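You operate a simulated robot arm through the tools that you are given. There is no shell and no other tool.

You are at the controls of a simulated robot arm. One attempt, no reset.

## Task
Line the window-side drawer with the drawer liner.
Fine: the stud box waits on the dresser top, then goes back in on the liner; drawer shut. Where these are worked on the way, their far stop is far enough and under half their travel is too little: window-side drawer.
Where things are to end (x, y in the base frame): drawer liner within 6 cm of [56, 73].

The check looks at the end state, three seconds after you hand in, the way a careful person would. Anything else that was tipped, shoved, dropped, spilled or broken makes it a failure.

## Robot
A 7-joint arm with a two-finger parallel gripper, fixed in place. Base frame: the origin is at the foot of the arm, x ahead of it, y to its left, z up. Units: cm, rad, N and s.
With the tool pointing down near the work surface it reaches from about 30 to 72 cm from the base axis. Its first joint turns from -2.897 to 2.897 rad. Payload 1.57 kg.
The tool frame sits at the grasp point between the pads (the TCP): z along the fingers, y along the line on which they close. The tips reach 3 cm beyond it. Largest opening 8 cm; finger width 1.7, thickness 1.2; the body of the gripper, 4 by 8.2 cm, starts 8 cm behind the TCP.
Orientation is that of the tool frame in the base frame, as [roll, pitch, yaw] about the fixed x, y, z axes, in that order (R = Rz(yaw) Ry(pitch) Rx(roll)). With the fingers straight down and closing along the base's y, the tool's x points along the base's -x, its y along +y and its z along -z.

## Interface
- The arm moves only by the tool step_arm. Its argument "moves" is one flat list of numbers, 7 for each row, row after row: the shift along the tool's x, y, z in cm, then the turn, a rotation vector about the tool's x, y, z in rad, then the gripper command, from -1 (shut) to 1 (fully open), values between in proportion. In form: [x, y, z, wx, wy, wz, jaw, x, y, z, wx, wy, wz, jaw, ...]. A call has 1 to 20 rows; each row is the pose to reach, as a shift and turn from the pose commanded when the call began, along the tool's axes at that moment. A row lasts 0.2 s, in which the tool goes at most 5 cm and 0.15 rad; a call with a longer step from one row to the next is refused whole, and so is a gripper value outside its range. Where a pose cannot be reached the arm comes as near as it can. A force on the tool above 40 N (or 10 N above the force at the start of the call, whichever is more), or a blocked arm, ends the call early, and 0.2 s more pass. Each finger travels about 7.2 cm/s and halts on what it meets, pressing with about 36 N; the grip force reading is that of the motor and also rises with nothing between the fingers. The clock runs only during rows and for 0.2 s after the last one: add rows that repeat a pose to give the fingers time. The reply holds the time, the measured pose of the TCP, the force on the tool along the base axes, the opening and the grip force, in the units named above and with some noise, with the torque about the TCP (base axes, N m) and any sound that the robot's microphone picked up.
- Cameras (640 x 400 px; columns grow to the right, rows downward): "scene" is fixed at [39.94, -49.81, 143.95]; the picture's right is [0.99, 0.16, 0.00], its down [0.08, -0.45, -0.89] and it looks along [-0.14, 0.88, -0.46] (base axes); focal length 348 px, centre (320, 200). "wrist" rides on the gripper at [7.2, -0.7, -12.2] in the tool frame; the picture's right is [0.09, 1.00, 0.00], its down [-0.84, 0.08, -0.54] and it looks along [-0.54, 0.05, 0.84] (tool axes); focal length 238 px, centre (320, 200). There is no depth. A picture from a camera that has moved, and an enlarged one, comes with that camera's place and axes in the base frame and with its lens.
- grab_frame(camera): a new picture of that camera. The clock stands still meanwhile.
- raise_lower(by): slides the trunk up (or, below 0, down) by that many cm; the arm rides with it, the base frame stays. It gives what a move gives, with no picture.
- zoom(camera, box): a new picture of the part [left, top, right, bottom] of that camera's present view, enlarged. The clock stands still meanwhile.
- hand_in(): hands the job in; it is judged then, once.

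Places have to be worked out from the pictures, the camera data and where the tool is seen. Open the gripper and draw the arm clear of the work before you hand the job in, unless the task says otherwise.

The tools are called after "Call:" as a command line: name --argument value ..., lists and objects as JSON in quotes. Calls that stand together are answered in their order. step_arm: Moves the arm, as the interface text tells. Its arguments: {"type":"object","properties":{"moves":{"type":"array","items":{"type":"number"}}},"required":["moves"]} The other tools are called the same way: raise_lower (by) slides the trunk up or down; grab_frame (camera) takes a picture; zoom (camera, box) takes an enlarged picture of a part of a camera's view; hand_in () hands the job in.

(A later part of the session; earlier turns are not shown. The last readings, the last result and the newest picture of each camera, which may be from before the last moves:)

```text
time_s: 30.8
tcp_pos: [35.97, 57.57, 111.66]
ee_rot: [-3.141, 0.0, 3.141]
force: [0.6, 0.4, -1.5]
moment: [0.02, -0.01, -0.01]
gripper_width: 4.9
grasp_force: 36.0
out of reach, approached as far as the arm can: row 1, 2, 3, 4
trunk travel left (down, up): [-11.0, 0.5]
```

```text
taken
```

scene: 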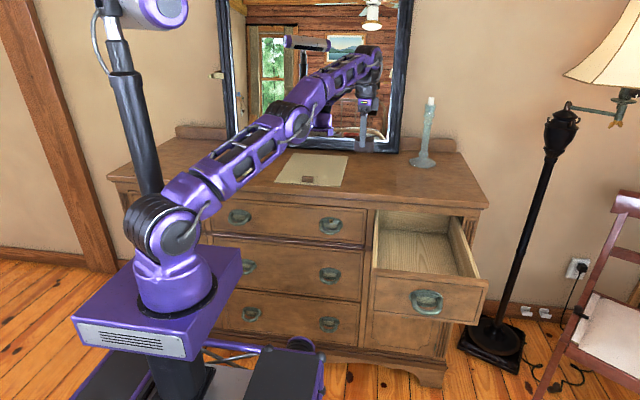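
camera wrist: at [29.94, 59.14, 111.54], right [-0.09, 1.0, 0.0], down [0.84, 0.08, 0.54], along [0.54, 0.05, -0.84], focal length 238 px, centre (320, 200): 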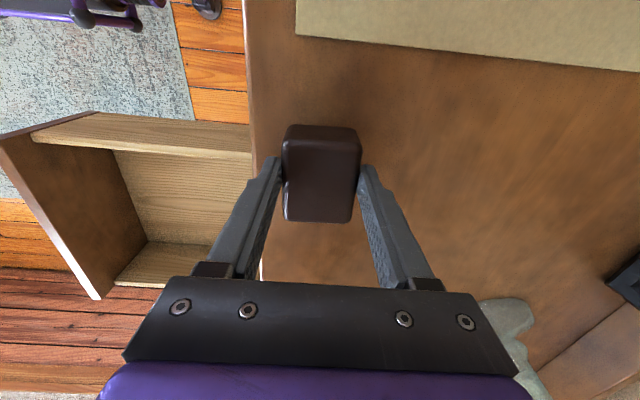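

The measured poses fit a full-extension sphere of about 71.6 cm, so the elbow is locked straight. I'm in free space well above everything, so I'll ask for a further inward move and hold it for several rows to give the solver time to bend the elbow.

Call:
step_arm --moves '[1.6, -2.5, 0, 0, 0, 0, -1, 3.2, -5, 0, 0, 0, 0, -1, 3.2, -5, 0, 0, 0, 0, -1, 3.2, -5, 0, 0, 0, 0, -1, 3.2, -5, 0, 0, 0, 0, -1, 3.2, -5, 0, 0, 0, 0, -1, 3.2, -5, 0, 0, 0, 0, -1, 3.2, -5, 0, 0, 0, 0, -1, 3.2, -5, 0, 0, 0, 0, -1, 3.2, -5, 0, 0, 0, 0, -1]'

```text
time_s: 33.0
tcp_pos: [32.73, 52.37, 111.69]
ee_rot: [-3.14, 0.0, 3.14]
force: [-0.7, 0.4, -1.1]
moment: [0.01, -0.01, 0.01]
gripper_width: 4.89
grasp_force: 36.2
trunk travel left (down, up): [-11.0, 0.5]
```

It responded this time, and the arm is bent again at r≈62. Now I'll descend and move out to (35, 58.5), r≈68, staying inside the reach sphere.

Call:
step_arm --moves '[0, 0, 3, 0, 0, 0, -1, 0, 0, 6, 0, 0, 0, -1, 0, 0, 8.5, 0, 0, 0, -1, -0.8, 2, 8.5, 0, 0, 0, -1, -1.5, 4, 8.5, 0, 0, 0, -1, -2.3, 6.1, 9, 0, 0, 0, -1, -2.3, 6.1, 11, 0, 0, 0, -1, -2.3, 6.1, 13, 0, 0, 0, -1]'

Call:
zoom --camera "scene" --box '[320, 120, 440, 200]'

```text
time_s: 34.8
tcp_pos: [34.99, 58.49, 98.71]
ee_rot: [-3.14, 0.0, 3.141]
force: [0.7, 0.4, -0.6]
moment: [0.0, -0.01, 0.01]
gripper_width: 4.92
grasp_force: 35.9
trunk travel left (down, up): [-11.0, 0.5]
```

```text
5.00 times, centred on (380, 160) of scene
camera zoom: at [39.94, -49.81, 143.95], right [0.99, 0.16, 0.0], down [0.08, -0.45, -0.89], along [-0.14, 0.88, -0.46], focal length 1740 px, centre (20, 400)
```

zoom: 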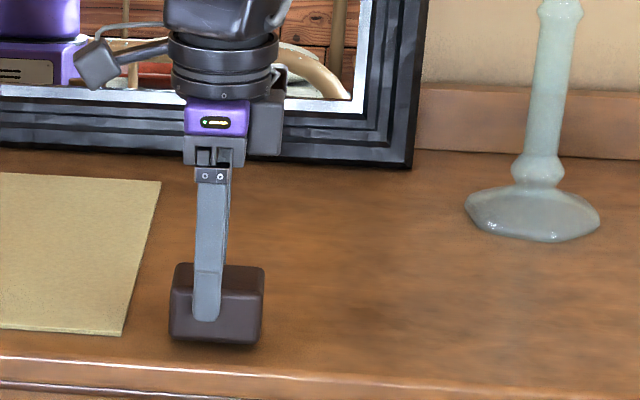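

The box is about 1.5–2 cm above the surface. Lowering in small steps and watching for contact.

Call:
step_arm --moves '[0, 0, 0.5, 0, 0, 0, -1, 0, 0, 1.0, 0, 0, 0, -1, 0, 0, 1.3, 0, 0, 0, -1]'

Call:
zoom --camera "scene" --box '[330, 150, 400, 200]'

```text
time_s: 35.6
tcp_pos: [34.87, 58.48, 98.1]
ee_rot: [3.134, 0.005, 3.141]
force: [-1.2, -3.2, 31.1]
moment: [-0.45, 0.4, 0.08]
gripper_width: 4.93
grasp_force: 36.2
trunk travel left (down, up): [-11.0, 0.5]
```

```text
8.00 times, centred on (365, 175) of scene
camera zoom: at [39.94, -49.81, 143.95], right [0.99, 0.16, 0.0], down [0.08, -0.45, -0.89], along [-0.14, 0.88, -0.46], focal length 2785 px, centre (-40, 400)
```

zoom: 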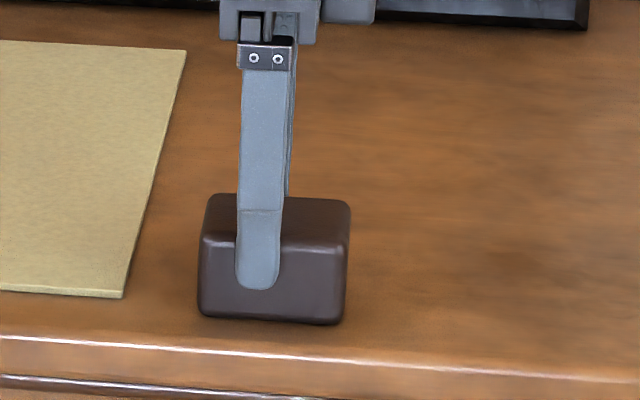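

Contact at TCP z≈98.1, so the box is on the dresser top. I'll unload the pressure, open the jaws, and lift straight up.

Call:
step_arm --moves '[0, 0, -0.6, 0, 0, 0, -1, 0, 0, -0.65, 0, 0, 0, 0.4, 0, 0, -0.65, 0, 0, 0, 0.75, 0, 0, -0.65, 0, 0, 0, 0.75, 0, 0, -3, 0, 0, 0, 0.75, 0, 0, -6, 0, 0, 0, 0.75, 0, 0, -9, 0, 0, 0, 0.75]'

Call:
grab_frame --camera "scene"

Call:
grab_frame --camera "wrist"

```text
time_s: 37.2
tcp_pos: [34.99, 58.88, 106.45]
ee_rot: [-3.139, 0.0, 3.141]
force: [0.0, -0.6, 0.1]
moment: [0.0, 0.01, -0.02]
gripper_width: 6.98
grasp_force: 0.1
trunk travel left (down, up): [-11.0, 0.5]
```

```text
taken
```

scene: 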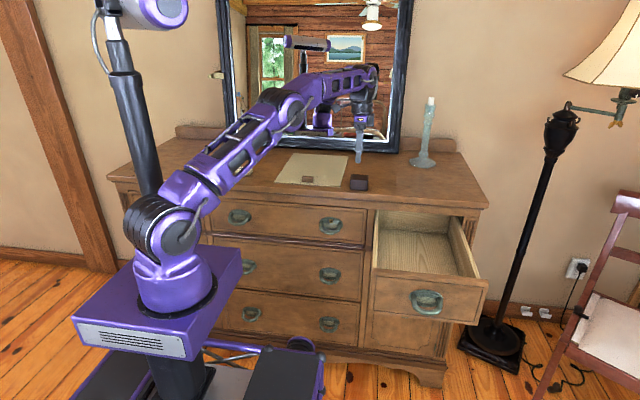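

```text
taken
camera wrist: at [27.95, 58.13, 118.63], right [-0.09, 1.0, 0.0], down [0.84, 0.08, 0.54], along [0.54, 0.05, -0.84], focal length 238 px, centre (320, 200)
```

wrist: 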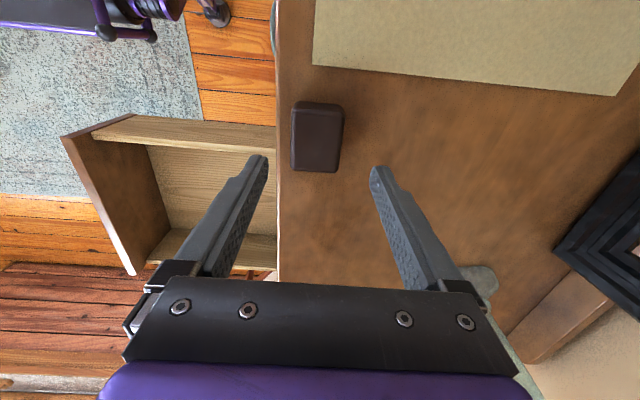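

The stud box stands upright at about (35, 58.5). Now I'll move over the liner's brown tab to measure it.

Call:
step_arm --moves '[2, 0, -1, 0, 0, 0, 0.75, 6, -0.3, -1, 0, 0, 0, 0.75, 10, -0.6, -1, 0, 0, 0, 0.75, 14, -0.8, -1, 0, 0, 0, 0.75, 17, -0.9, -1, 0, 0, 0, 0.75, 17, -0.9, 0, 0, 0, 0, 0.75]'

Call:
grab_frame --camera "wrist"

Call:
grab_frame --camera "scene"

```text
time_s: 38.6
tcp_pos: [18.06, 57.52, 106.36]
ee_rot: [-3.141, 0.001, -3.141]
force: [0.0, 0.2, -0.4]
moment: [0.01, 0.0, -0.04]
gripper_width: 6.98
grasp_force: 0.0
trunk travel left (down, up): [-11.0, 0.5]
```

```text
taken
camera wrist: at [11.08, 56.88, 118.54], right [-0.09, 1.0, 0.0], down [0.84, 0.08, 0.54], along [0.54, 0.05, -0.84], focal length 238 px, centre (320, 200)
```

wrist: 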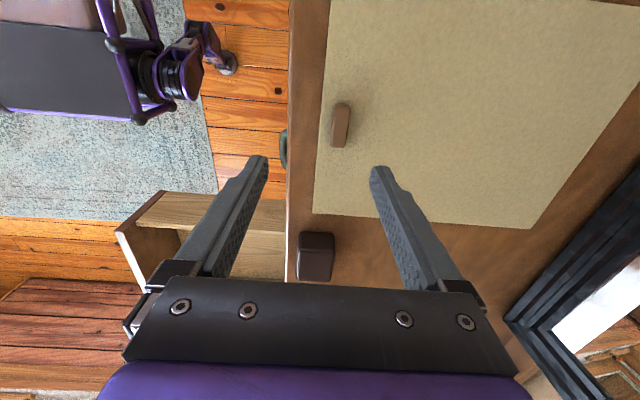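

```text
taken
```

scene: 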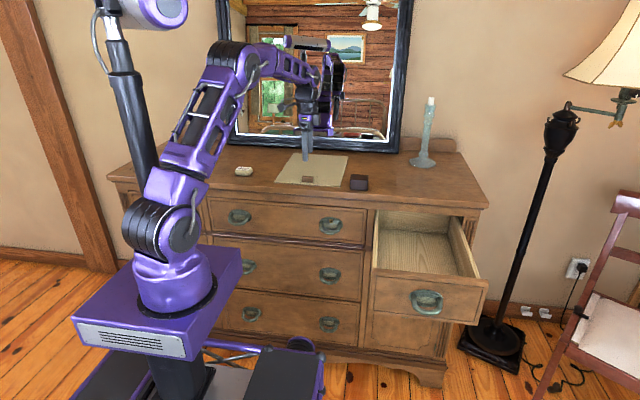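

Call:
zoom --camera "wrist" --box '[290, 80, 400, 160]'

Call:
zoom --camera "wrist" --box '[280, 0, 640, 240]'

```text
5.00 times, centred on (345, 120) of wrist
camera zoom: at [11.08, 56.88, 118.54], right [-0.09, 1.0, 0.0], down [0.84, 0.08, 0.54], along [0.54, 0.05, -0.84], focal length 1192 px, centre (195, 600)
```

zoom: 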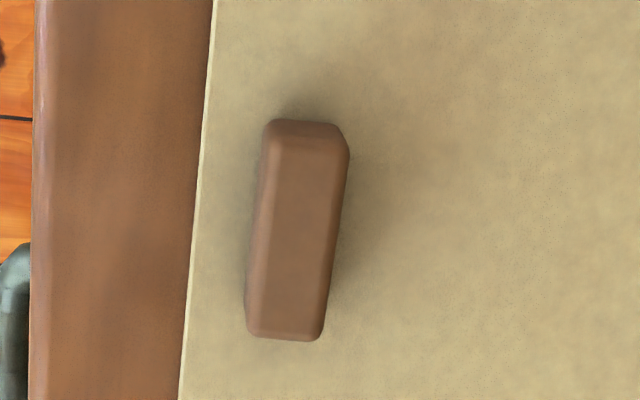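

```text
1.67 times, centred on (460, 120) of wrist
camera zoom: at [11.08, 56.88, 118.54], right [-0.09, 1.0, 0.0], down [0.84, 0.08, 0.54], along [0.54, 0.05, -0.84], focal length 397 px, centre (87, 333)
```

zoom: 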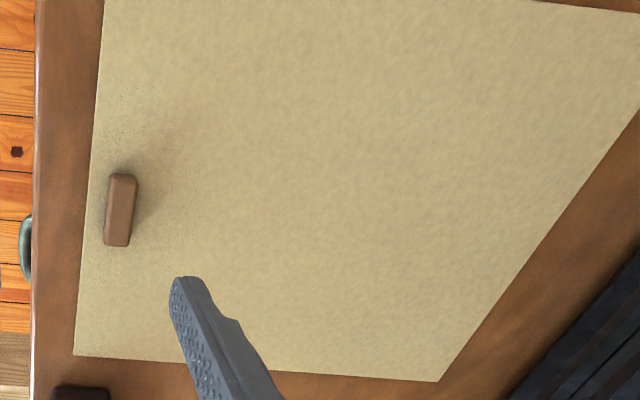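

The tab is about 4 cm (x) × 1.6 cm (y) × 1.8 cm high, centred near (17.45, 59.5). The liner is about 22.9 × 29 cm with its front edge at y≈57.5. I'll lower over the tab with the jaws at 4 cm.

Call:
step_arm --moves '[0.6, 2.0, 1, 0, 0, 0, 0.1, 0.6, 2.0, 4, 0, 0, 0, 0.0, 0.6, 2.0, 6.5, 0, 0, 0, 0.0, 0.6, 2.0, 7.8, 0, 0, 0, 0.0]'

Call:
grab_frame --camera "wrist"

Call:
zoom --camera "scene" --box '[270, 145, 360, 200]'

```text
time_s: 39.6
tcp_pos: [17.45, 59.65, 98.72]
ee_rot: [-3.141, -0.001, -3.141]
force: [-0.5, -0.2, 0.1]
moment: [0.01, 0.0, 0.02]
gripper_width: 4.01
grasp_force: 0.1
trunk travel left (down, up): [-11.0, 0.5]
```

```text
taken
camera wrist: at [10.42, 59.0, 110.86], right [-0.09, 1.0, 0.0], down [0.84, 0.08, 0.54], along [0.54, 0.05, -0.84], focal length 238 px, centre (320, 200)
```

wrist: 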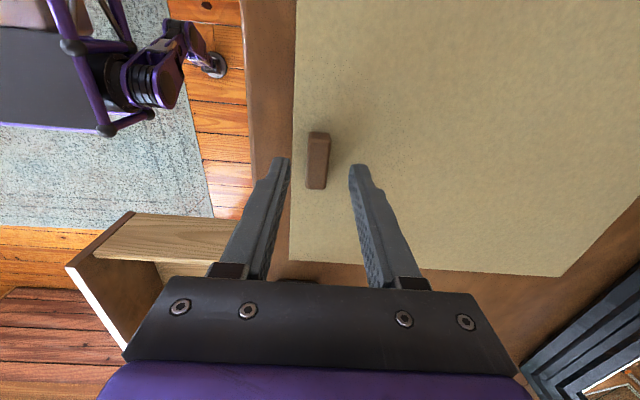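

```text
7.11 times, centred on (315, 172) of scene
camera zoom: at [39.94, -49.81, 143.95], right [0.99, 0.16, 0.0], down [0.08, -0.45, -0.89], along [-0.14, 0.88, -0.46], focal length 2475 px, centre (356, 396)
```

zoom: 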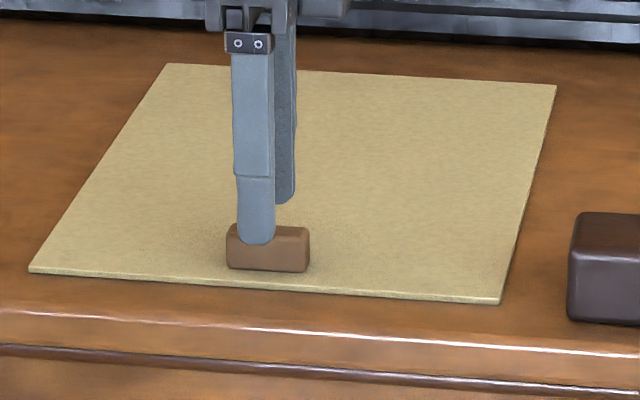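

The tab is centred between the fingers in y; in x it's about 0.35 cm further right. I'll adjust and lower the tips to just above the liner surface.

Call:
step_arm --moves '[-0.35, -0.1, 0.5, 0, 0, 0, 0, -0.35, -0.1, 1.0, 0, 0, 0, 0, -0.35, -0.1, 1.5, 0, 0, 0, 0]'

Call:
zoom --camera "scene" --box '[285, 155, 335, 190]'

```text
time_s: 40.4
tcp_pos: [17.84, 59.48, 97.28]
ee_rot: [-3.139, 0.001, -3.141]
force: [-0.6, 0.7, -0.1]
moment: [0.03, -0.02, -0.03]
gripper_width: 3.99
grasp_force: 0.1
trunk travel left (down, up): [-11.0, 0.5]
```

```text
11.43 times, centred on (310, 172) of scene
camera zoom: at [39.94, -49.81, 143.95], right [0.99, 0.16, 0.0], down [0.08, -0.45, -0.89], along [-0.14, 0.88, -0.46], focal length 3978 px, centre (434, 514)
```

zoom: 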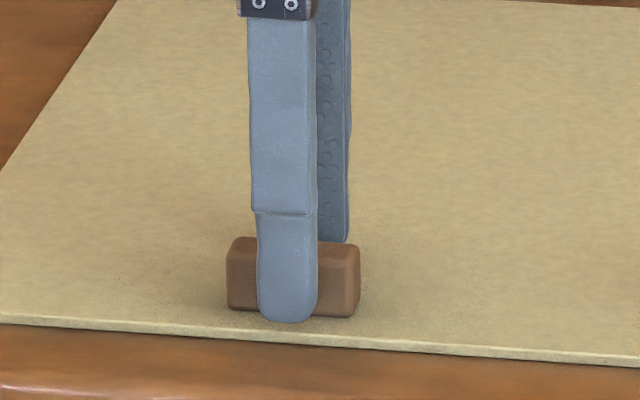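

The tips are almost at the liner surface with no contact. I'll drop another 0.2 cm and close on the tab.

Call:
step_arm --moves '[0, 0, 0.2, 0, 0, 0, 0, 0, 0, 0.2, 0, 0, 0, -1, 0, 0, 0.2, 0, 0, 0, -1, 0, 0, 0.2, 0, 0, 0, -1, 0, 0, 0.2, 0, 0, 0, -1]'

Call:
grab_frame --camera "wrist"

```text
time_s: 41.6
tcp_pos: [17.73, 59.54, 96.9]
ee_rot: [-3.141, -0.001, -3.141]
force: [0.0, -1.0, 0.1]
moment: [0.02, 0.02, -0.03]
gripper_width: 1.51
grasp_force: 30.7
trunk travel left (down, up): [-11.0, 0.5]
```

```text
taken
camera wrist: at [10.76, 58.87, 109.1], right [-0.09, 1.0, 0.0], down [0.84, 0.08, 0.54], along [0.54, 0.05, -0.84], focal length 238 px, centre (320, 200)
```

wrist: 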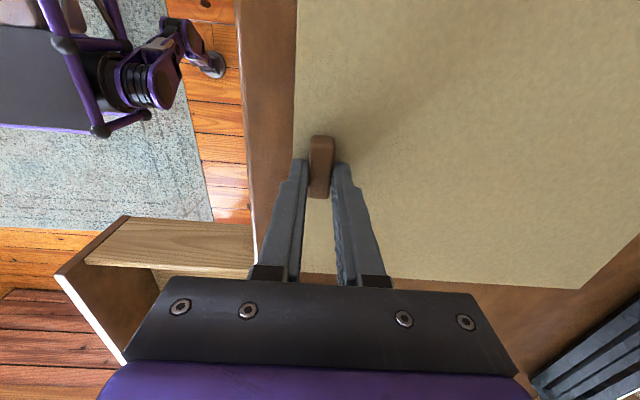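

The tab is gripped (1.51 cm). I'll test-lift the liner slowly by 3 cm and check how it hangs.

Call:
step_arm --moves '[0, 0, -0.5, 0, 0, 0, -1, 0, 0, -1, 0, 0, 0, -1, 0, 0, -2, 0, 0, 0, -1, 0, 0, -3, 0, 0, 0, -1, 0, 0, -3, 0, 0, 0, -1]'

Call:
grab_frame --camera "wrist"

Call:
zoom --camera "scene" --box '[250, 120, 410, 220]'

```text
time_s: 42.8
tcp_pos: [17.81, 59.47, 99.91]
ee_rot: [-3.141, 0.001, 3.141]
force: [-0.1, -0.5, 0.2]
moment: [-0.09, 0.0, -0.02]
gripper_width: 1.47
grasp_force: 31.0
trunk travel left (down, up): [-11.0, 0.5]
```

```text
taken
camera wrist: at [10.77, 58.8, 112.12], right [-0.09, 1.0, 0.0], down [0.84, 0.08, 0.54], along [0.54, 0.05, -0.84], focal length 238 px, centre (320, 200)
```

wrist: 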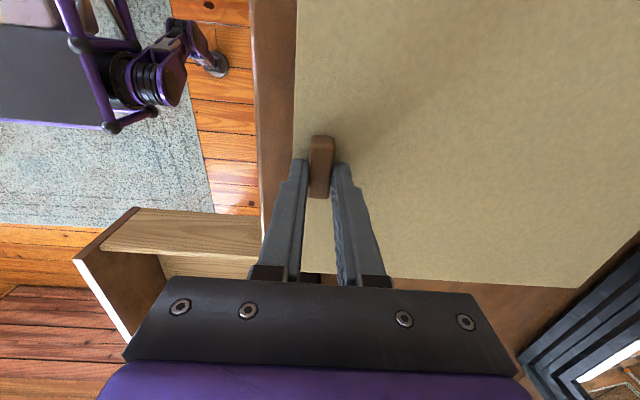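

```text
4.00 times, centred on (330, 170) of scene
camera zoom: at [39.94, -49.81, 143.95], right [0.99, 0.16, 0.0], down [0.08, -0.45, -0.89], along [-0.14, 0.88, -0.46], focal length 1392 px, centre (280, 320)
```

zoom: 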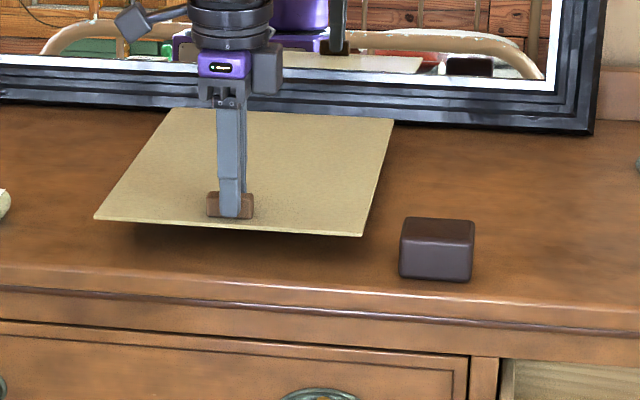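

The liner is light and rigid and stays level. The tab is centred on it (about 23 × 29 cm). I'll lift to z≈108 and carry it diagonally to (56, 27) above the open drawer, well above the stud box.

Call:
step_arm --moves '[0, 0, -2.5, 0, 0, 0, -1, 0, 0, -5.5, 0, 0, 0, -1, 0, 0, -8, 0, 0, 0, -1, -2.247, -1.894, -8, 0, 0, 0, -1, -4.494, -3.788, -8, 0, 0, 0, -1, -6.741, -5.682, -8, 0, 0, 0, -1, -8.988, -7.576, -8, 0, 0, 0, -1, -11.235, -9.471, -8, 0, 0, 0, -1, -13.482, -11.365, -8, 0, 0, 0, -1, -15.729, -13.259, -8, 0, 0, 0, -1, -17.976, -15.153, -8, 0, 0, 0, -1, -20.224, -17.047, -8, 0, 0, 0, -1, -22.471, -18.941, -8, 0, 0, 0, -1, -24.718, -20.835, -8, 0, 0, 0, -1, -26.965, -22.729, -8, 0, 0, 0, -1, -29.212, -24.624, -8, 0, 0, 0, -1, -31.459, -26.518, -8, 0, 0, 0, -1, -33.706, -28.412, -8, 0, 0, 0, -1, -35.953, -30.306, -8, 0, 0, 0, -1, -38.2, -32.2, -8, 0, 0, 0, -1]'

Call:
grab_frame --camera "scene"

Call:
grab_frame --camera "wrist"

```text
time_s: 47.0
tcp_pos: [55.88, 27.33, 107.8]
ee_rot: [-3.138, -0.002, -3.141]
force: [-0.6, 0.3, 0.1]
moment: [-0.08, -0.01, -0.02]
gripper_width: 1.49
grasp_force: 31.2
trunk travel left (down, up): [-11.0, 0.5]
```

```text
taken
```

scene: 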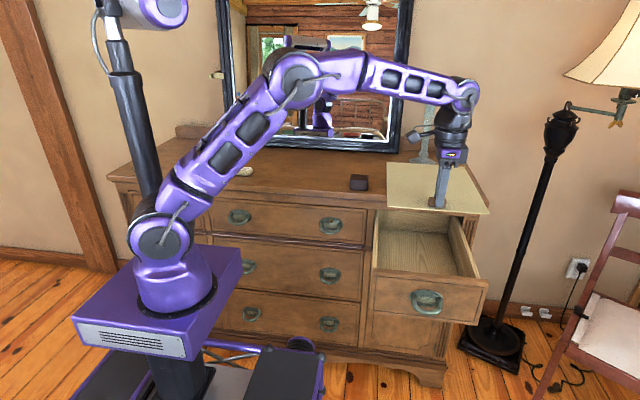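

```text
taken
camera wrist: at [48.87, 26.58, 120.02], right [-0.09, 1.0, 0.0], down [0.84, 0.08, 0.54], along [0.54, 0.05, -0.84], focal length 238 px, centre (320, 200)
```

wrist: 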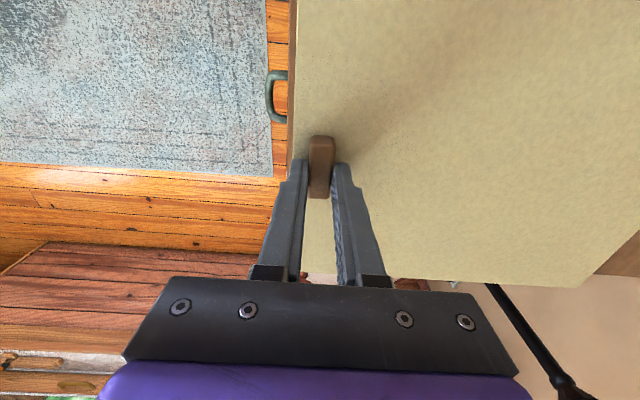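

I'm over the drawer as planned. Now I'll tilt the liner with its far edge down 0.4 rad and lower it in front of the dresser overhang.

Call:
step_arm --moves '[-0.1, 0, 0, 0.1333, 0, 0, -1, -0.1, 0, 0, 0.2667, 0, 0, -1, -0.1, 0, 0, 0.4, 0, 0, -1, -0.1, 0, 3, 0.4, 0, 0, -1, -0.1, 0, 6, 0.4, 0, 0, -1, -0.1, 0, 9, 0.4, 0, 0, -1, -0.1, 0, 12, 0.4, 0, 0, -1]'

Call:
grab_frame --camera "scene"

Call:
grab_frame --camera "wrist"

```text
time_s: 48.6
tcp_pos: [56.05, 27.45, 95.97]
ee_rot: [-2.741, 0.0, -3.141]
force: [-0.3, 0.1, -0.6]
moment: [-0.06, 0.01, 0.02]
gripper_width: 1.52
grasp_force: 31.2
trunk travel left (down, up): [-11.0, 0.5]
```

```text
taken
```

scene: 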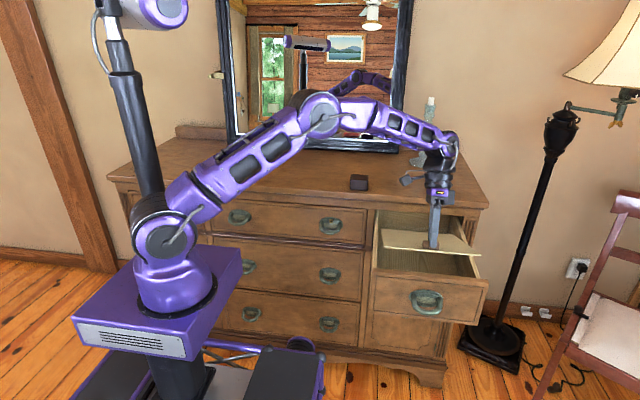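

```text
taken
camera wrist: at [48.98, 31.52, 107.35], right [-0.09, 0.92, -0.39], down [0.84, 0.28, 0.47], along [0.54, -0.28, -0.79], focal length 238 px, centre (320, 200)
```

wrist: 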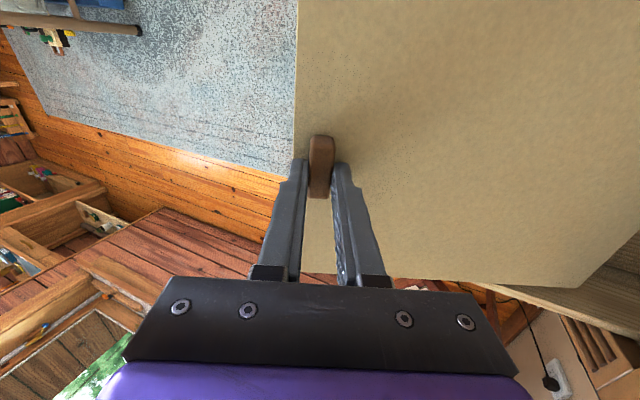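

Call:
zoom --camera "scene" --box '[360, 180, 500, 290]'

```text
3.64 times, centred on (430, 235) of scene
camera zoom: at [39.94, -49.81, 143.95], right [0.99, 0.16, 0.0], down [0.08, -0.45, -0.89], along [-0.14, 0.88, -0.46], focal length 1266 px, centre (-80, 73)
```

zoom: 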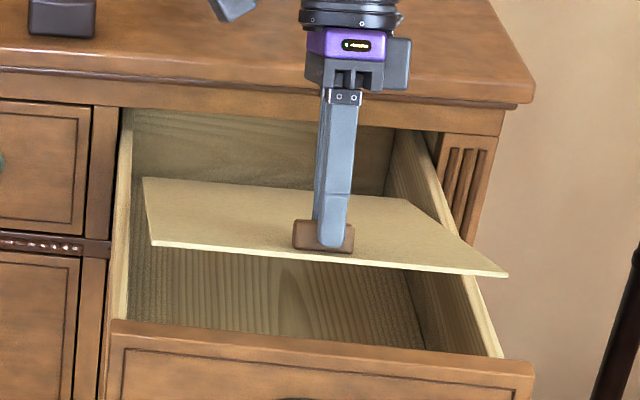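

The tilted liner is entering the drawer mouth cleanly. I'll zoom in to compare its side clearances with the drawer walls.

Call:
zoom --camera "scene" --box '[376, 195, 436, 245]'

Call:
zoom --camera "scene" --box '[430, 200, 490, 250]'

Call:
zoom --camera "wrist" --box '[460, 200, 640, 320]'

```text
8.00 times, centred on (406, 220) of scene
camera zoom: at [39.94, -49.81, 143.95], right [0.99, 0.16, 0.0], down [0.08, -0.45, -0.89], along [-0.14, 0.88, -0.46], focal length 2785 px, centre (-368, 40)
```

zoom: 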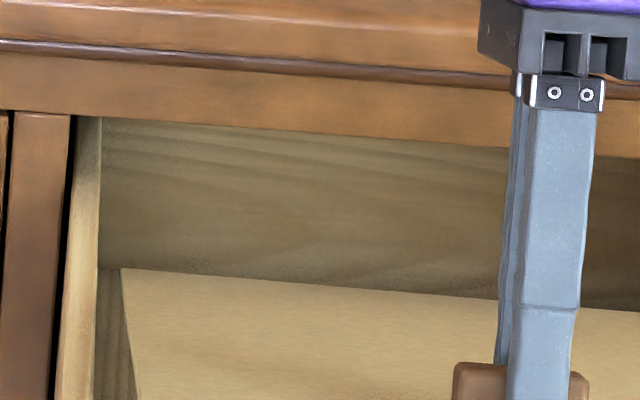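

```text
8.00 times, centred on (460, 225) of scene
camera zoom: at [39.94, -49.81, 143.95], right [0.99, 0.16, 0.0], down [0.08, -0.45, -0.89], along [-0.14, 0.88, -0.46], focal length 2785 px, centre (-800, 0)
```

zoom: 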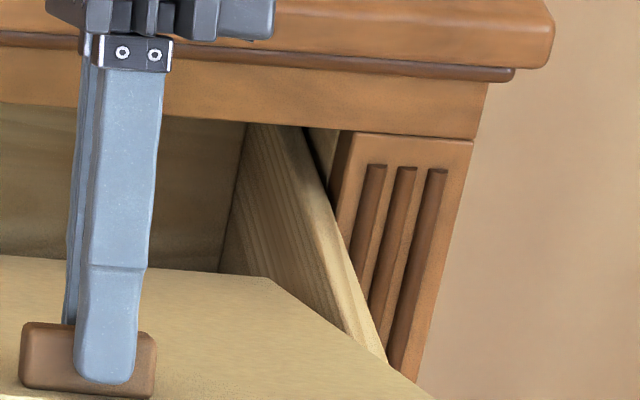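

```text
3.33 times, centred on (550, 260) of wrist
camera zoom: at [48.98, 31.52, 107.35], right [-0.09, 0.92, -0.39], down [0.84, 0.28, 0.47], along [0.54, -0.28, -0.79], focal length 794 px, centre (-447, 0)
```

zoom: 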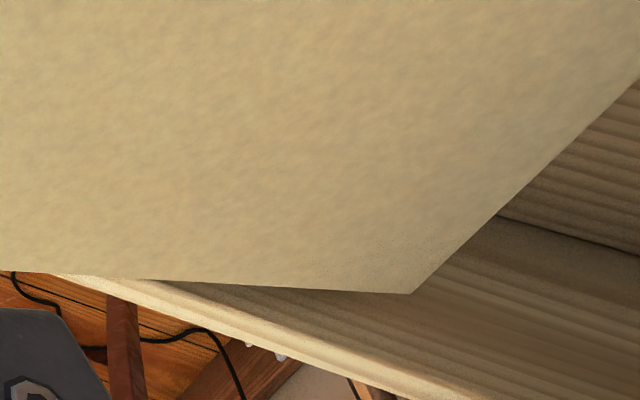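

Relative to the walls, the liner has about 1.2 cm clearance on the left and 0.6 cm on the right. I'll shift it 0.3 cm left and slide its far edge down and back under the overhang.

Call:
step_arm --moves '[0.3, 1.7, 1.23, 0, 0, 0, -1, 0.3, 3.4, 2.47, 0, 0, 0, -1, 0.3, 5.1, 3.7, 0, 0, 0, -1, 0.3, 6.81, 4.94, 0, 0, 0, -1]'

Call:
zoom --camera "scene" --box '[360, 180, 500, 290]'

Call:
grab_frame --camera "wrist"

```text
time_s: 49.6
tcp_pos: [55.69, 31.82, 88.71]
ee_rot: [-2.742, -0.001, -3.141]
force: [0.0, -0.6, -0.5]
moment: [-0.05, 0.01, 0.0]
gripper_width: 1.5
grasp_force: 30.9
trunk travel left (down, up): [-11.0, 0.5]
```

```text
3.64 times, centred on (430, 235) of scene
camera zoom: at [39.94, -49.81, 143.95], right [0.99, 0.16, 0.0], down [0.08, -0.45, -0.89], along [-0.14, 0.88, -0.46], focal length 1266 px, centre (-80, 73)
```

zoom: 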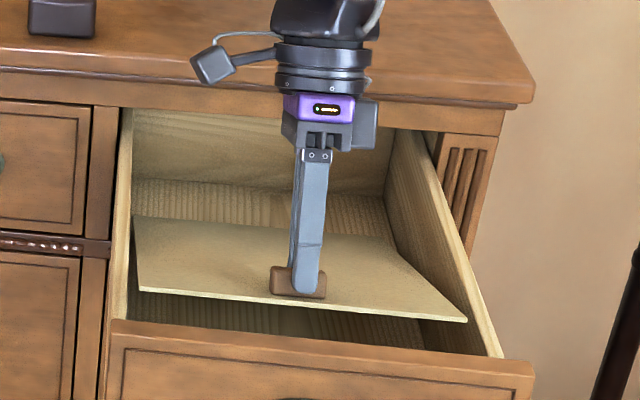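

```text
taken
camera wrist: at [48.63, 35.85, 100.16], right [-0.09, 0.92, -0.39], down [0.84, 0.28, 0.47], along [0.54, -0.28, -0.79], focal length 238 px, centre (320, 200)
```

wrist: 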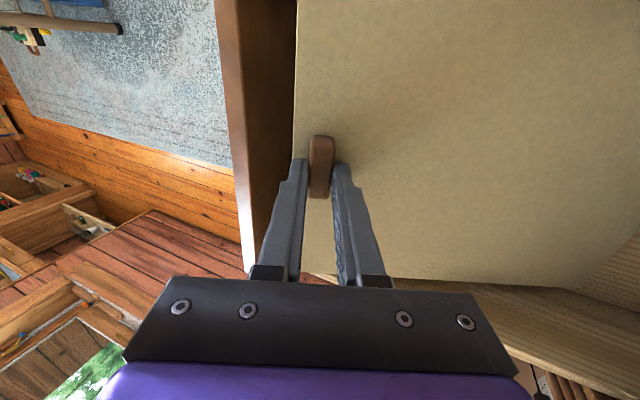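

Call:
zoom --camera "scene" --box '[380, 220, 430, 260]'

Call:
zoom --camera "scene" --box '[440, 215, 490, 285]'

```text
10.00 times, centred on (405, 240) of scene
camera zoom: at [39.94, -49.81, 143.95], right [0.99, 0.16, 0.0], down [0.08, -0.45, -0.89], along [-0.14, 0.88, -0.46], focal length 3481 px, centre (-530, -200)
```

zoom: 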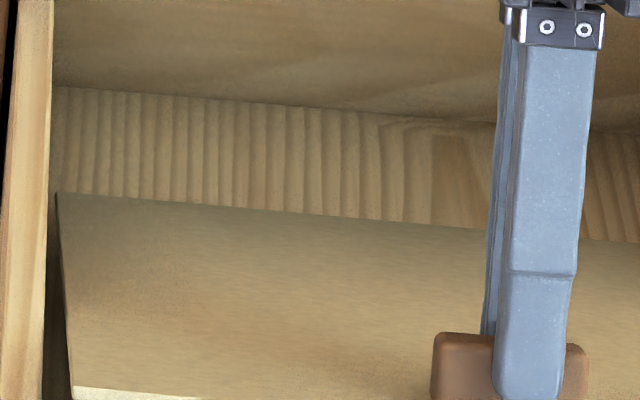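

```text
5.71 times, centred on (465, 250) of scene
camera zoom: at [39.94, -49.81, 143.95], right [0.99, 0.16, 0.0], down [0.08, -0.45, -0.89], along [-0.14, 0.88, -0.46], focal length 1989 px, centre (-509, -86)
```

zoom: 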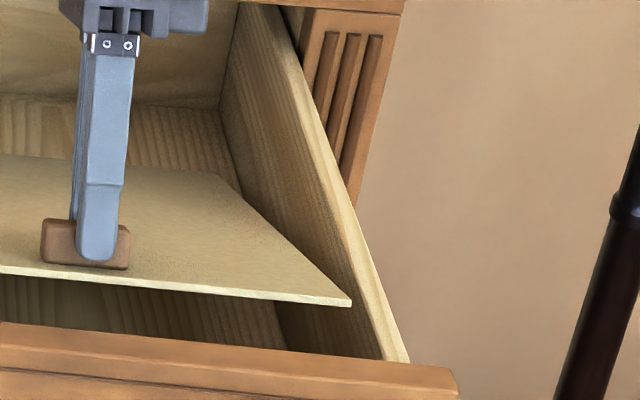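

Front clearances read about 0.85 cm left and 0.5 cm right, with no contact. I'll flatten the liner while lowering it, pivoting about its far edge, to about 1 cm above the floor, and trim 0.15 cm left.

Call:
step_arm --moves '[0.08, 0.278, 1.326, -0.05, 0, 0, -1, 0.15, 0.556, 2.652, -0.1, 0, 0, -1, 0.15, 0.971, 3.969, -0.15, 0, 0, -1, 0.15, 1.386, 5.286, -0.2, 0, 0, -1, 0.15, 1.857, 6.67, -0.25, 0, 0, -1, 0.15, 2.328, 8.057, -0.3, 0, 0, -1, 0.15, 2.867, 9.5, -0.35, 0, 0, -1, 0.15, 3.406, 10.945, -0.4, 0, 0, -1]'

Call:
zoom --camera "scene" --box '[360, 180, 500, 290]'

Call:
grab_frame --camera "wrist"

```text
time_s: 51.4
tcp_pos: [55.45, 30.4, 77.2]
ee_rot: [3.141, -0.001, -3.141]
force: [-0.1, 0.2, -0.2]
moment: [-0.08, -0.01, 0.02]
gripper_width: 1.52
grasp_force: 31.3
trunk travel left (down, up): [-11.0, 0.5]
```

```text
3.64 times, centred on (430, 235) of scene
camera zoom: at [39.94, -49.81, 143.95], right [0.99, 0.16, 0.0], down [0.08, -0.45, -0.89], along [-0.14, 0.88, -0.46], focal length 1266 px, centre (-80, 73)
```

zoom: 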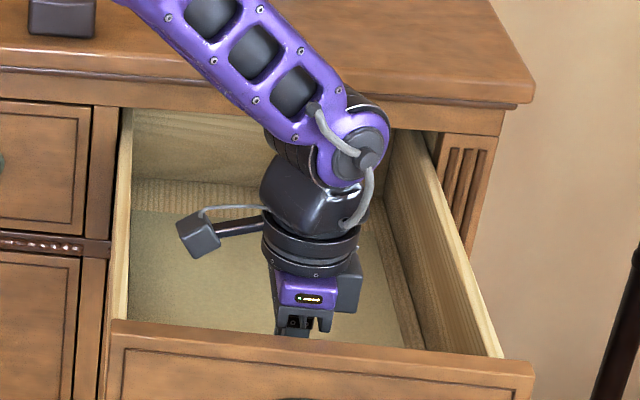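

```text
taken
camera wrist: at [48.47, 29.76, 89.37], right [-0.09, 1.0, 0.0], down [0.84, 0.08, 0.54], along [0.54, 0.05, -0.84], focal length 238 px, centre (320, 200)
```

wrist: 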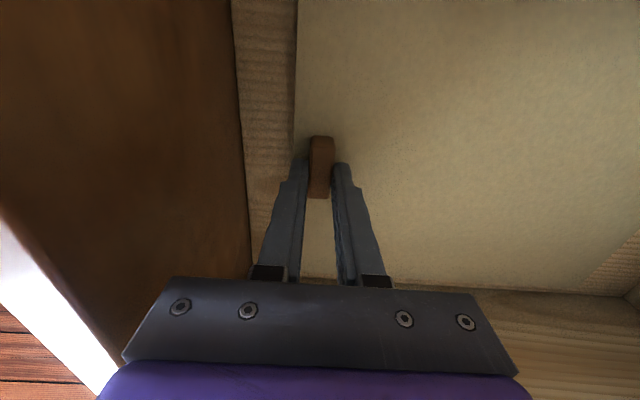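

The liner is level inside the drawer with no contact. Lowering the last centimetre in small steps.

Call:
step_arm --moves '[0, 0, 0.3, 0, 0, 0, -1, 0, 0, 0.6, 0, 0, 0, -1, 0, 0, 0.9, 0, 0, 0, -1]'

```text
time_s: 52.2
tcp_pos: [55.61, 30.4, 76.56]
ee_rot: [-3.141, -0.001, -3.141]
force: [-0.7, -0.6, 3.8]
moment: [-0.01, 0.19, 0.01]
gripper_width: 1.52
grasp_force: 30.8
trunk travel left (down, up): [-11.0, 0.5]
```

Light floor contact (3.8 N at z 76.56). I'll ease up slightly, open the jaws, and rise straight out.

Call:
step_arm --moves '[0, 0, -0.15, 0, 0, 0, -1, 0, 0, -0.15, 0, 0, 0, -0.3, 0, 0, -0.15, 0, 0, 0, -0.1, 0, 0, -0.15, 0, 0, 0, -0.1, 0, 0, -2, 0, 0, 0, -0.1, 0, 0, -5, 0, 0, 0, -0.1, 0, 0, -9, 0, 0, 0, -0.1, 0, 0, -13, 0, 0, 0, -0.1, 0, 0, -17, 0, 0, 0, -0.1, 0, 0, -21, 0, 0, 0, -0.1, 0, 0, -25, 0, 0, 0, -0.1]'

Call:
grab_frame --camera "wrist"

Call:
grab_frame --camera "scene"

```text
time_s: 54.6
tcp_pos: [55.69, 30.41, 101.51]
ee_rot: [-3.139, 0.001, 3.14]
force: [-0.1, 0.3, -0.7]
moment: [-0.04, 0.02, -0.02]
gripper_width: 3.61
grasp_force: 0.0
trunk travel left (down, up): [-11.0, 0.5]
```

```text
taken
camera wrist: at [48.67, 29.72, 113.74], right [-0.09, 1.0, 0.0], down [0.84, 0.08, 0.54], along [0.54, 0.05, -0.84], focal length 238 px, centre (320, 200)
```

wrist: 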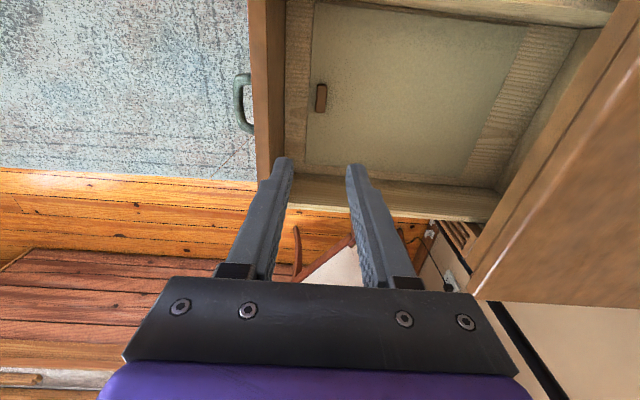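

```text
taken
```

scene: 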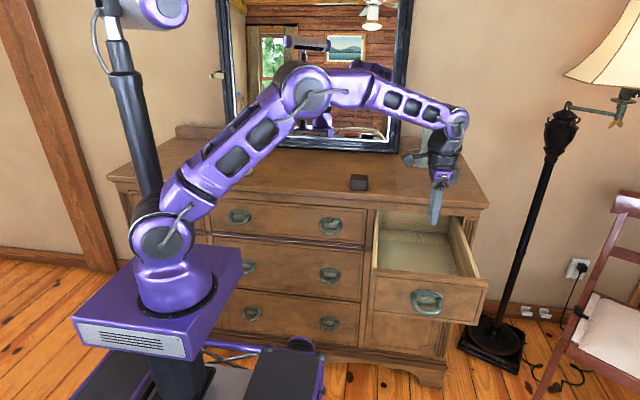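

The liner lies flat in the drawer. I'll zoom in to measure where it sits.

Call:
zoom --camera "wrist" --box '[230, 0, 630, 230]'

Call:
zoom --camera "scene" --box '[360, 180, 500, 290]'

```text
1.60 times, centred on (430, 115) of wrist
camera zoom: at [48.67, 29.72, 113.74], right [-0.09, 1.0, 0.0], down [0.84, 0.08, 0.54], along [0.54, 0.05, -0.84], focal length 381 px, centre (144, 336)
```

zoom: 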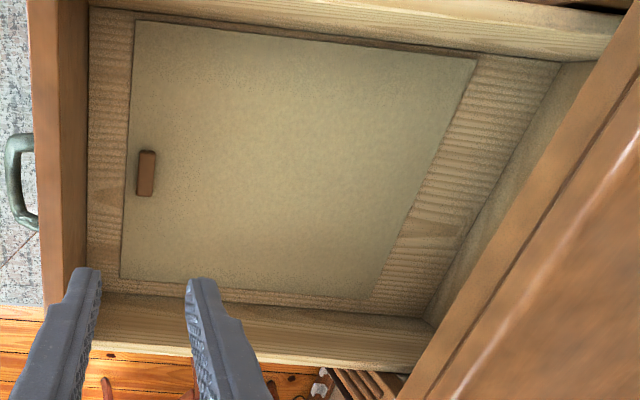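

```text
3.64 times, centred on (430, 235) of scene
camera zoom: at [39.94, -49.81, 143.95], right [0.99, 0.16, 0.0], down [0.08, -0.45, -0.89], along [-0.14, 0.88, -0.46], focal length 1266 px, centre (-80, 73)
```

zoom: 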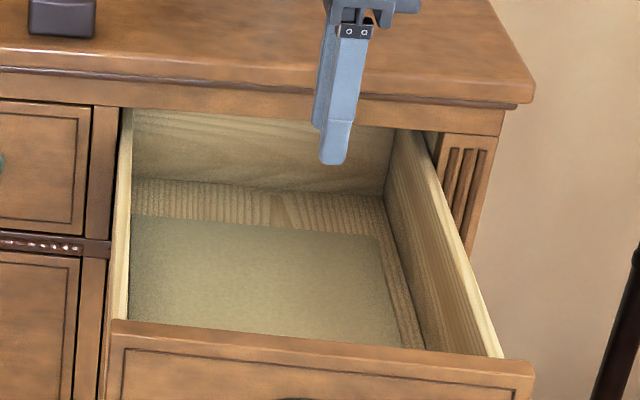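

The liner's centre is at about (55.4, 43.1) with the drawer open, which becomes roughly (55.4, 76.6) once shut: inside tolerance. Now I'll fetch the stud box, moving above (35, 58.5) at z≈103.5 with the jaws at 7 cm.

Call:
step_arm --moves '[0, 0, -2, 0, 0, 0, 0.75, 2.3, 3.12, -2, 0, 0, 0, 0.75, 4.6, 6.24, -2, 0, 0, 0, 0.75, 6.9, 9.37, -2, 0, 0, 0, 0.75, 9.2, 12.5, -2, 0, 0, 0, 0.75, 11.5, 15.6, -2, 0, 0, 0, 0.75, 13.8, 18.7, -2, 0, 0, 0, 0.75, 16.1, 21.85, -2, 0, 0, 0, 0.75, 18.4, 25, -2, 0, 0, 0, 0.75, 20.7, 28.1, -2, 0, 0, 0, 0.75]'

Call:
grab_frame --camera "wrist"

Call:
zoom --camera "scene" --box '[320, 120, 440, 200]'

```text
time_s: 56.8
tcp_pos: [34.9, 58.78, 103.41]
ee_rot: [-3.14, 0.002, 3.141]
force: [-0.3, -0.2, 0.0]
moment: [0.04, -0.01, 0.0]
gripper_width: 7.03
grasp_force: 0.1
trunk travel left (down, up): [-11.0, 0.5]
```

```text
taken
camera wrist: at [27.83, 58.1, 115.58], right [-0.09, 1.0, 0.0], down [0.84, 0.08, 0.54], along [0.54, 0.05, -0.84], focal length 238 px, centre (320, 200)
```

wrist: 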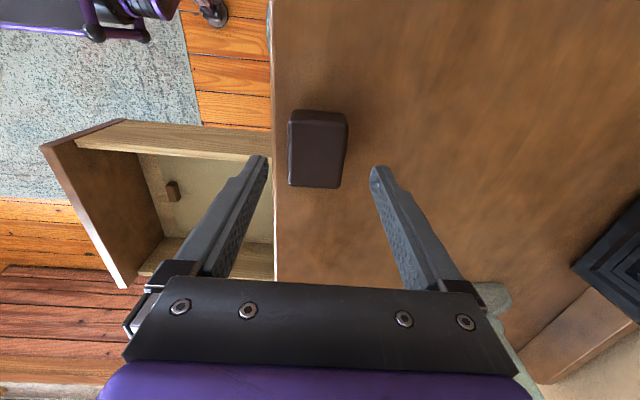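

```text
5.00 times, centred on (380, 160) of scene
camera zoom: at [39.94, -49.81, 143.95], right [0.99, 0.16, 0.0], down [0.08, -0.45, -0.89], along [-0.14, 0.88, -0.46], focal length 1740 px, centre (20, 400)
```

zoom: 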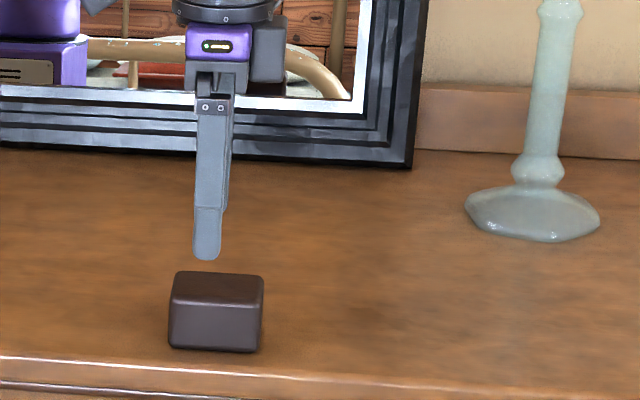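

The box is centred under the jaws at about (34.8, 58.55). Descending and closing.

Call:
step_arm --moves '[0, -0.25, 1.7, 0, 0, 0, 0.75, 0, -0.25, 3.4, 0, 0, 0, 0.75, 0, -0.25, 4.9, 0, 0, 0, 0.75, 0, -0.25, 4.9, 0, 0, 0, -1, 0, -0.25, 4.9, 0, 0, 0, -1, 0, -0.25, 4.9, 0, 0, 0, -1, 0, -0.25, 4.9, 0, 0, 0, -1]'

Call:
grab_frame --camera "wrist"

```text
time_s: 58.4
tcp_pos: [34.83, 58.58, 98.63]
ee_rot: [-3.139, 0.001, -3.141]
force: [-0.6, 0.4, -0.4]
moment: [0.02, 0.01, -0.03]
gripper_width: 4.92
grasp_force: 35.6
trunk travel left (down, up): [-11.0, 0.5]
```

```text
taken
camera wrist: at [27.85, 57.81, 110.71], right [-0.09, 1.0, 0.0], down [0.84, 0.08, 0.54], along [0.54, 0.05, -0.84], focal length 238 px, centre (320, 200)
```

wrist: 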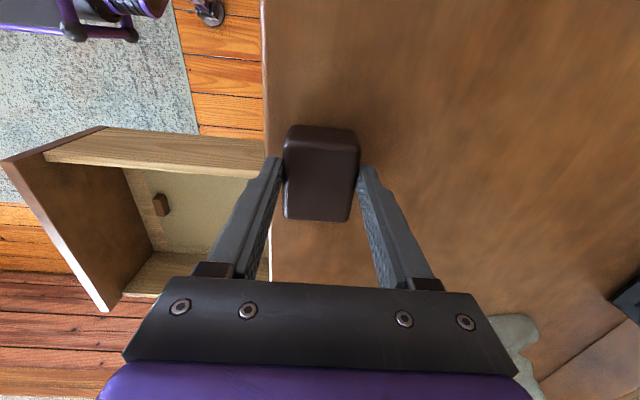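

The box is gripped (4.92 cm). I'll lift it, carry it to (55.5, 38) over the liner (clear of the tab) and descend into the drawer to a few cm above the liner.

Call:
step_arm --moves '[0, 0, -2, 0, 0, 0, -1, 0, 0, -4, 0, 0, 0, -1, 0, 0, -5.5, 0, 0, 0, -1, -2.6, -2.6, -5.5, 0, 0, 0, -1, -5.2, -5.15, -5.5, 0, 0, 0, -1, -7.8, -7.7, -5.5, 0, 0, 0, -1, -10.4, -10.3, -5.5, 0, 0, 0, -1, -13, -12.9, -5.5, 0, 0, 0, -1, -15.6, -15.5, -5.5, 0, 0, 0, -1, -18.2, -18.1, -5.5, 0, 0, 0, -1, -20.7, -20.6, -5.5, 0, 0, 0, -1, -20.7, -20.6, -2, 0, 0, 0, -1, -20.7, -20.6, 2, 0, 0, 0, -1, -20.7, -20.6, 6, 0, 0, 0, -1, -20.7, -20.6, 10, 0, 0, 0, -1, -20.7, -20.6, 14, 0, 0, 0, -1, -20.7, -20.6, 17, 0, 0, 0, -1]'

Call:
grab_frame --camera "wrist"

Call:
zoom --camera "scene" --box '[340, 160, 500, 290]'

```text
time_s: 62.0
tcp_pos: [55.32, 37.99, 81.59]
ee_rot: [-3.14, -0.002, 3.141]
force: [0.1, -0.3, -0.6]
moment: [-0.03, 0.04, 0.05]
gripper_width: 4.9
grasp_force: 36.0
trunk travel left (down, up): [-11.0, 0.5]
```

```text
taken
camera wrist: at [48.37, 37.2, 93.67], right [-0.09, 1.0, 0.0], down [0.84, 0.08, 0.54], along [0.54, 0.05, -0.84], focal length 238 px, centre (320, 200)
```

wrist: 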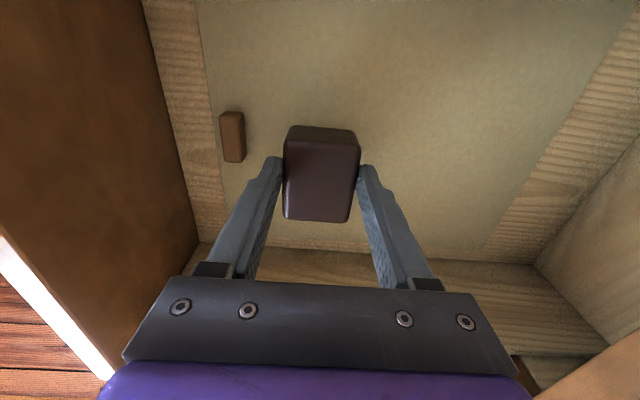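

```text
3.08 times, centred on (420, 225) of scene
camera zoom: at [39.94, -49.81, 143.95], right [0.99, 0.16, 0.0], down [0.08, -0.45, -0.89], along [-0.14, 0.88, -0.46], focal length 1071 px, centre (12, 123)
```

zoom: 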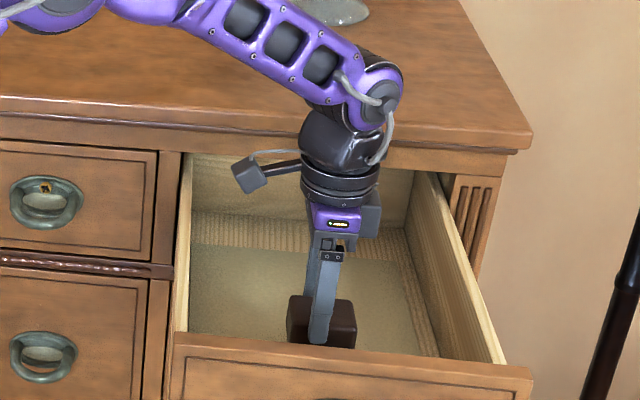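

The box is over the liner, clear of the tab. Lowering it gently to contact (expected near TCP z 78.4).

Call:
step_arm --moves '[0, 0, 1, 0, 0, 0, -1, 0, 0, 2, 0, 0, 0, -1, 0, 0, 2.6, 0, 0, 0, -1, 0, 0, 2.9, 0, 0, 0, -1]'

```text
time_s: 63.0
tcp_pos: [55.59, 37.87, 78.64]
ee_rot: [-3.138, 0.001, -3.141]
force: [-0.2, -0.3, 0.1]
moment: [-0.01, 0.0, -0.04]
gripper_width: 4.91
grasp_force: 36.2
trunk travel left (down, up): [-11.0, 0.5]
```

No contact yet at 78.64. I'll step down 0.2 cm at a time.

Call:
step_arm --moves '[0, 0, 0.2, 0, 0, 0, -1, 0, 0, 0.4, 0, 0, 0, -1]'

```text
time_s: 63.6
tcp_pos: [55.53, 37.86, 78.47]
ee_rot: [3.141, -0.001, -3.141]
force: [-3.7, -3.0, 10.1]
moment: [-0.19, 0.21, 0.01]
gripper_width: 4.91
grasp_force: 36.2
trunk travel left (down, up): [-11.0, 0.5]
```

Contact at 10 N, so the box sits on the liner. Easing up, opening, and rising straight out.

Call:
step_arm --moves '[0, 0, -0.2, 0, 0, 0, -1, 0, 0, -0.2, 0, 0, 0, 0.4, 0, 0, -0.2, 0, 0, 0, 0.7, 0, 0, -0.2, 0, 0, 0, 0.7, 0, 0, -3, 0, 0, 0, 0.7, 0, 0, -7, 0, 0, 0, 0.7, 0, 0, -11, 0, 0, 0, 0.7, 0, 0, -15, 0, 0, 0, 0.7, 0, 0, -19, 0, 0, 0, 0.7, 0, 0, -23, 0, 0, 0, 0.7]'

Call:
grab_frame --camera "wrist"

Call:
grab_frame --camera "scene"

```text
time_s: 65.8
tcp_pos: [55.58, 37.86, 101.32]
ee_rot: [-3.139, -0.003, 3.14]
force: [0.1, 0.3, 0.6]
moment: [-0.03, 0.02, 0.03]
gripper_width: 6.79
grasp_force: 0.0
trunk travel left (down, up): [-11.0, 0.5]
```

```text
taken
camera wrist: at [48.47, 37.25, 113.53], right [-0.09, 1.0, 0.0], down [0.84, 0.08, 0.54], along [0.54, 0.05, -0.84], focal length 238 px, centre (320, 200)
```

wrist: 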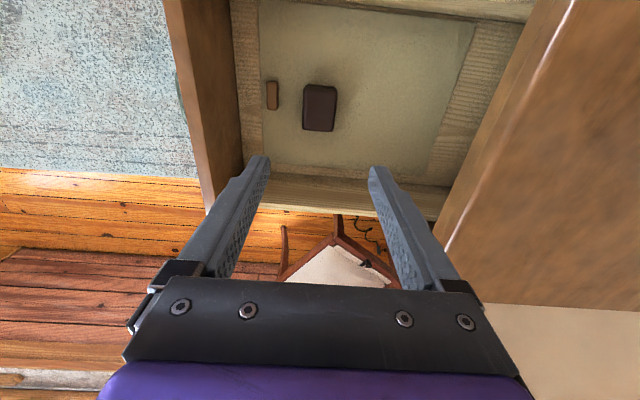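

```text
taken
```

scene: 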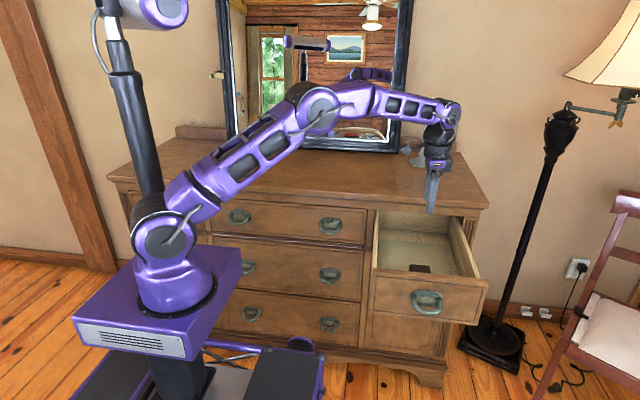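

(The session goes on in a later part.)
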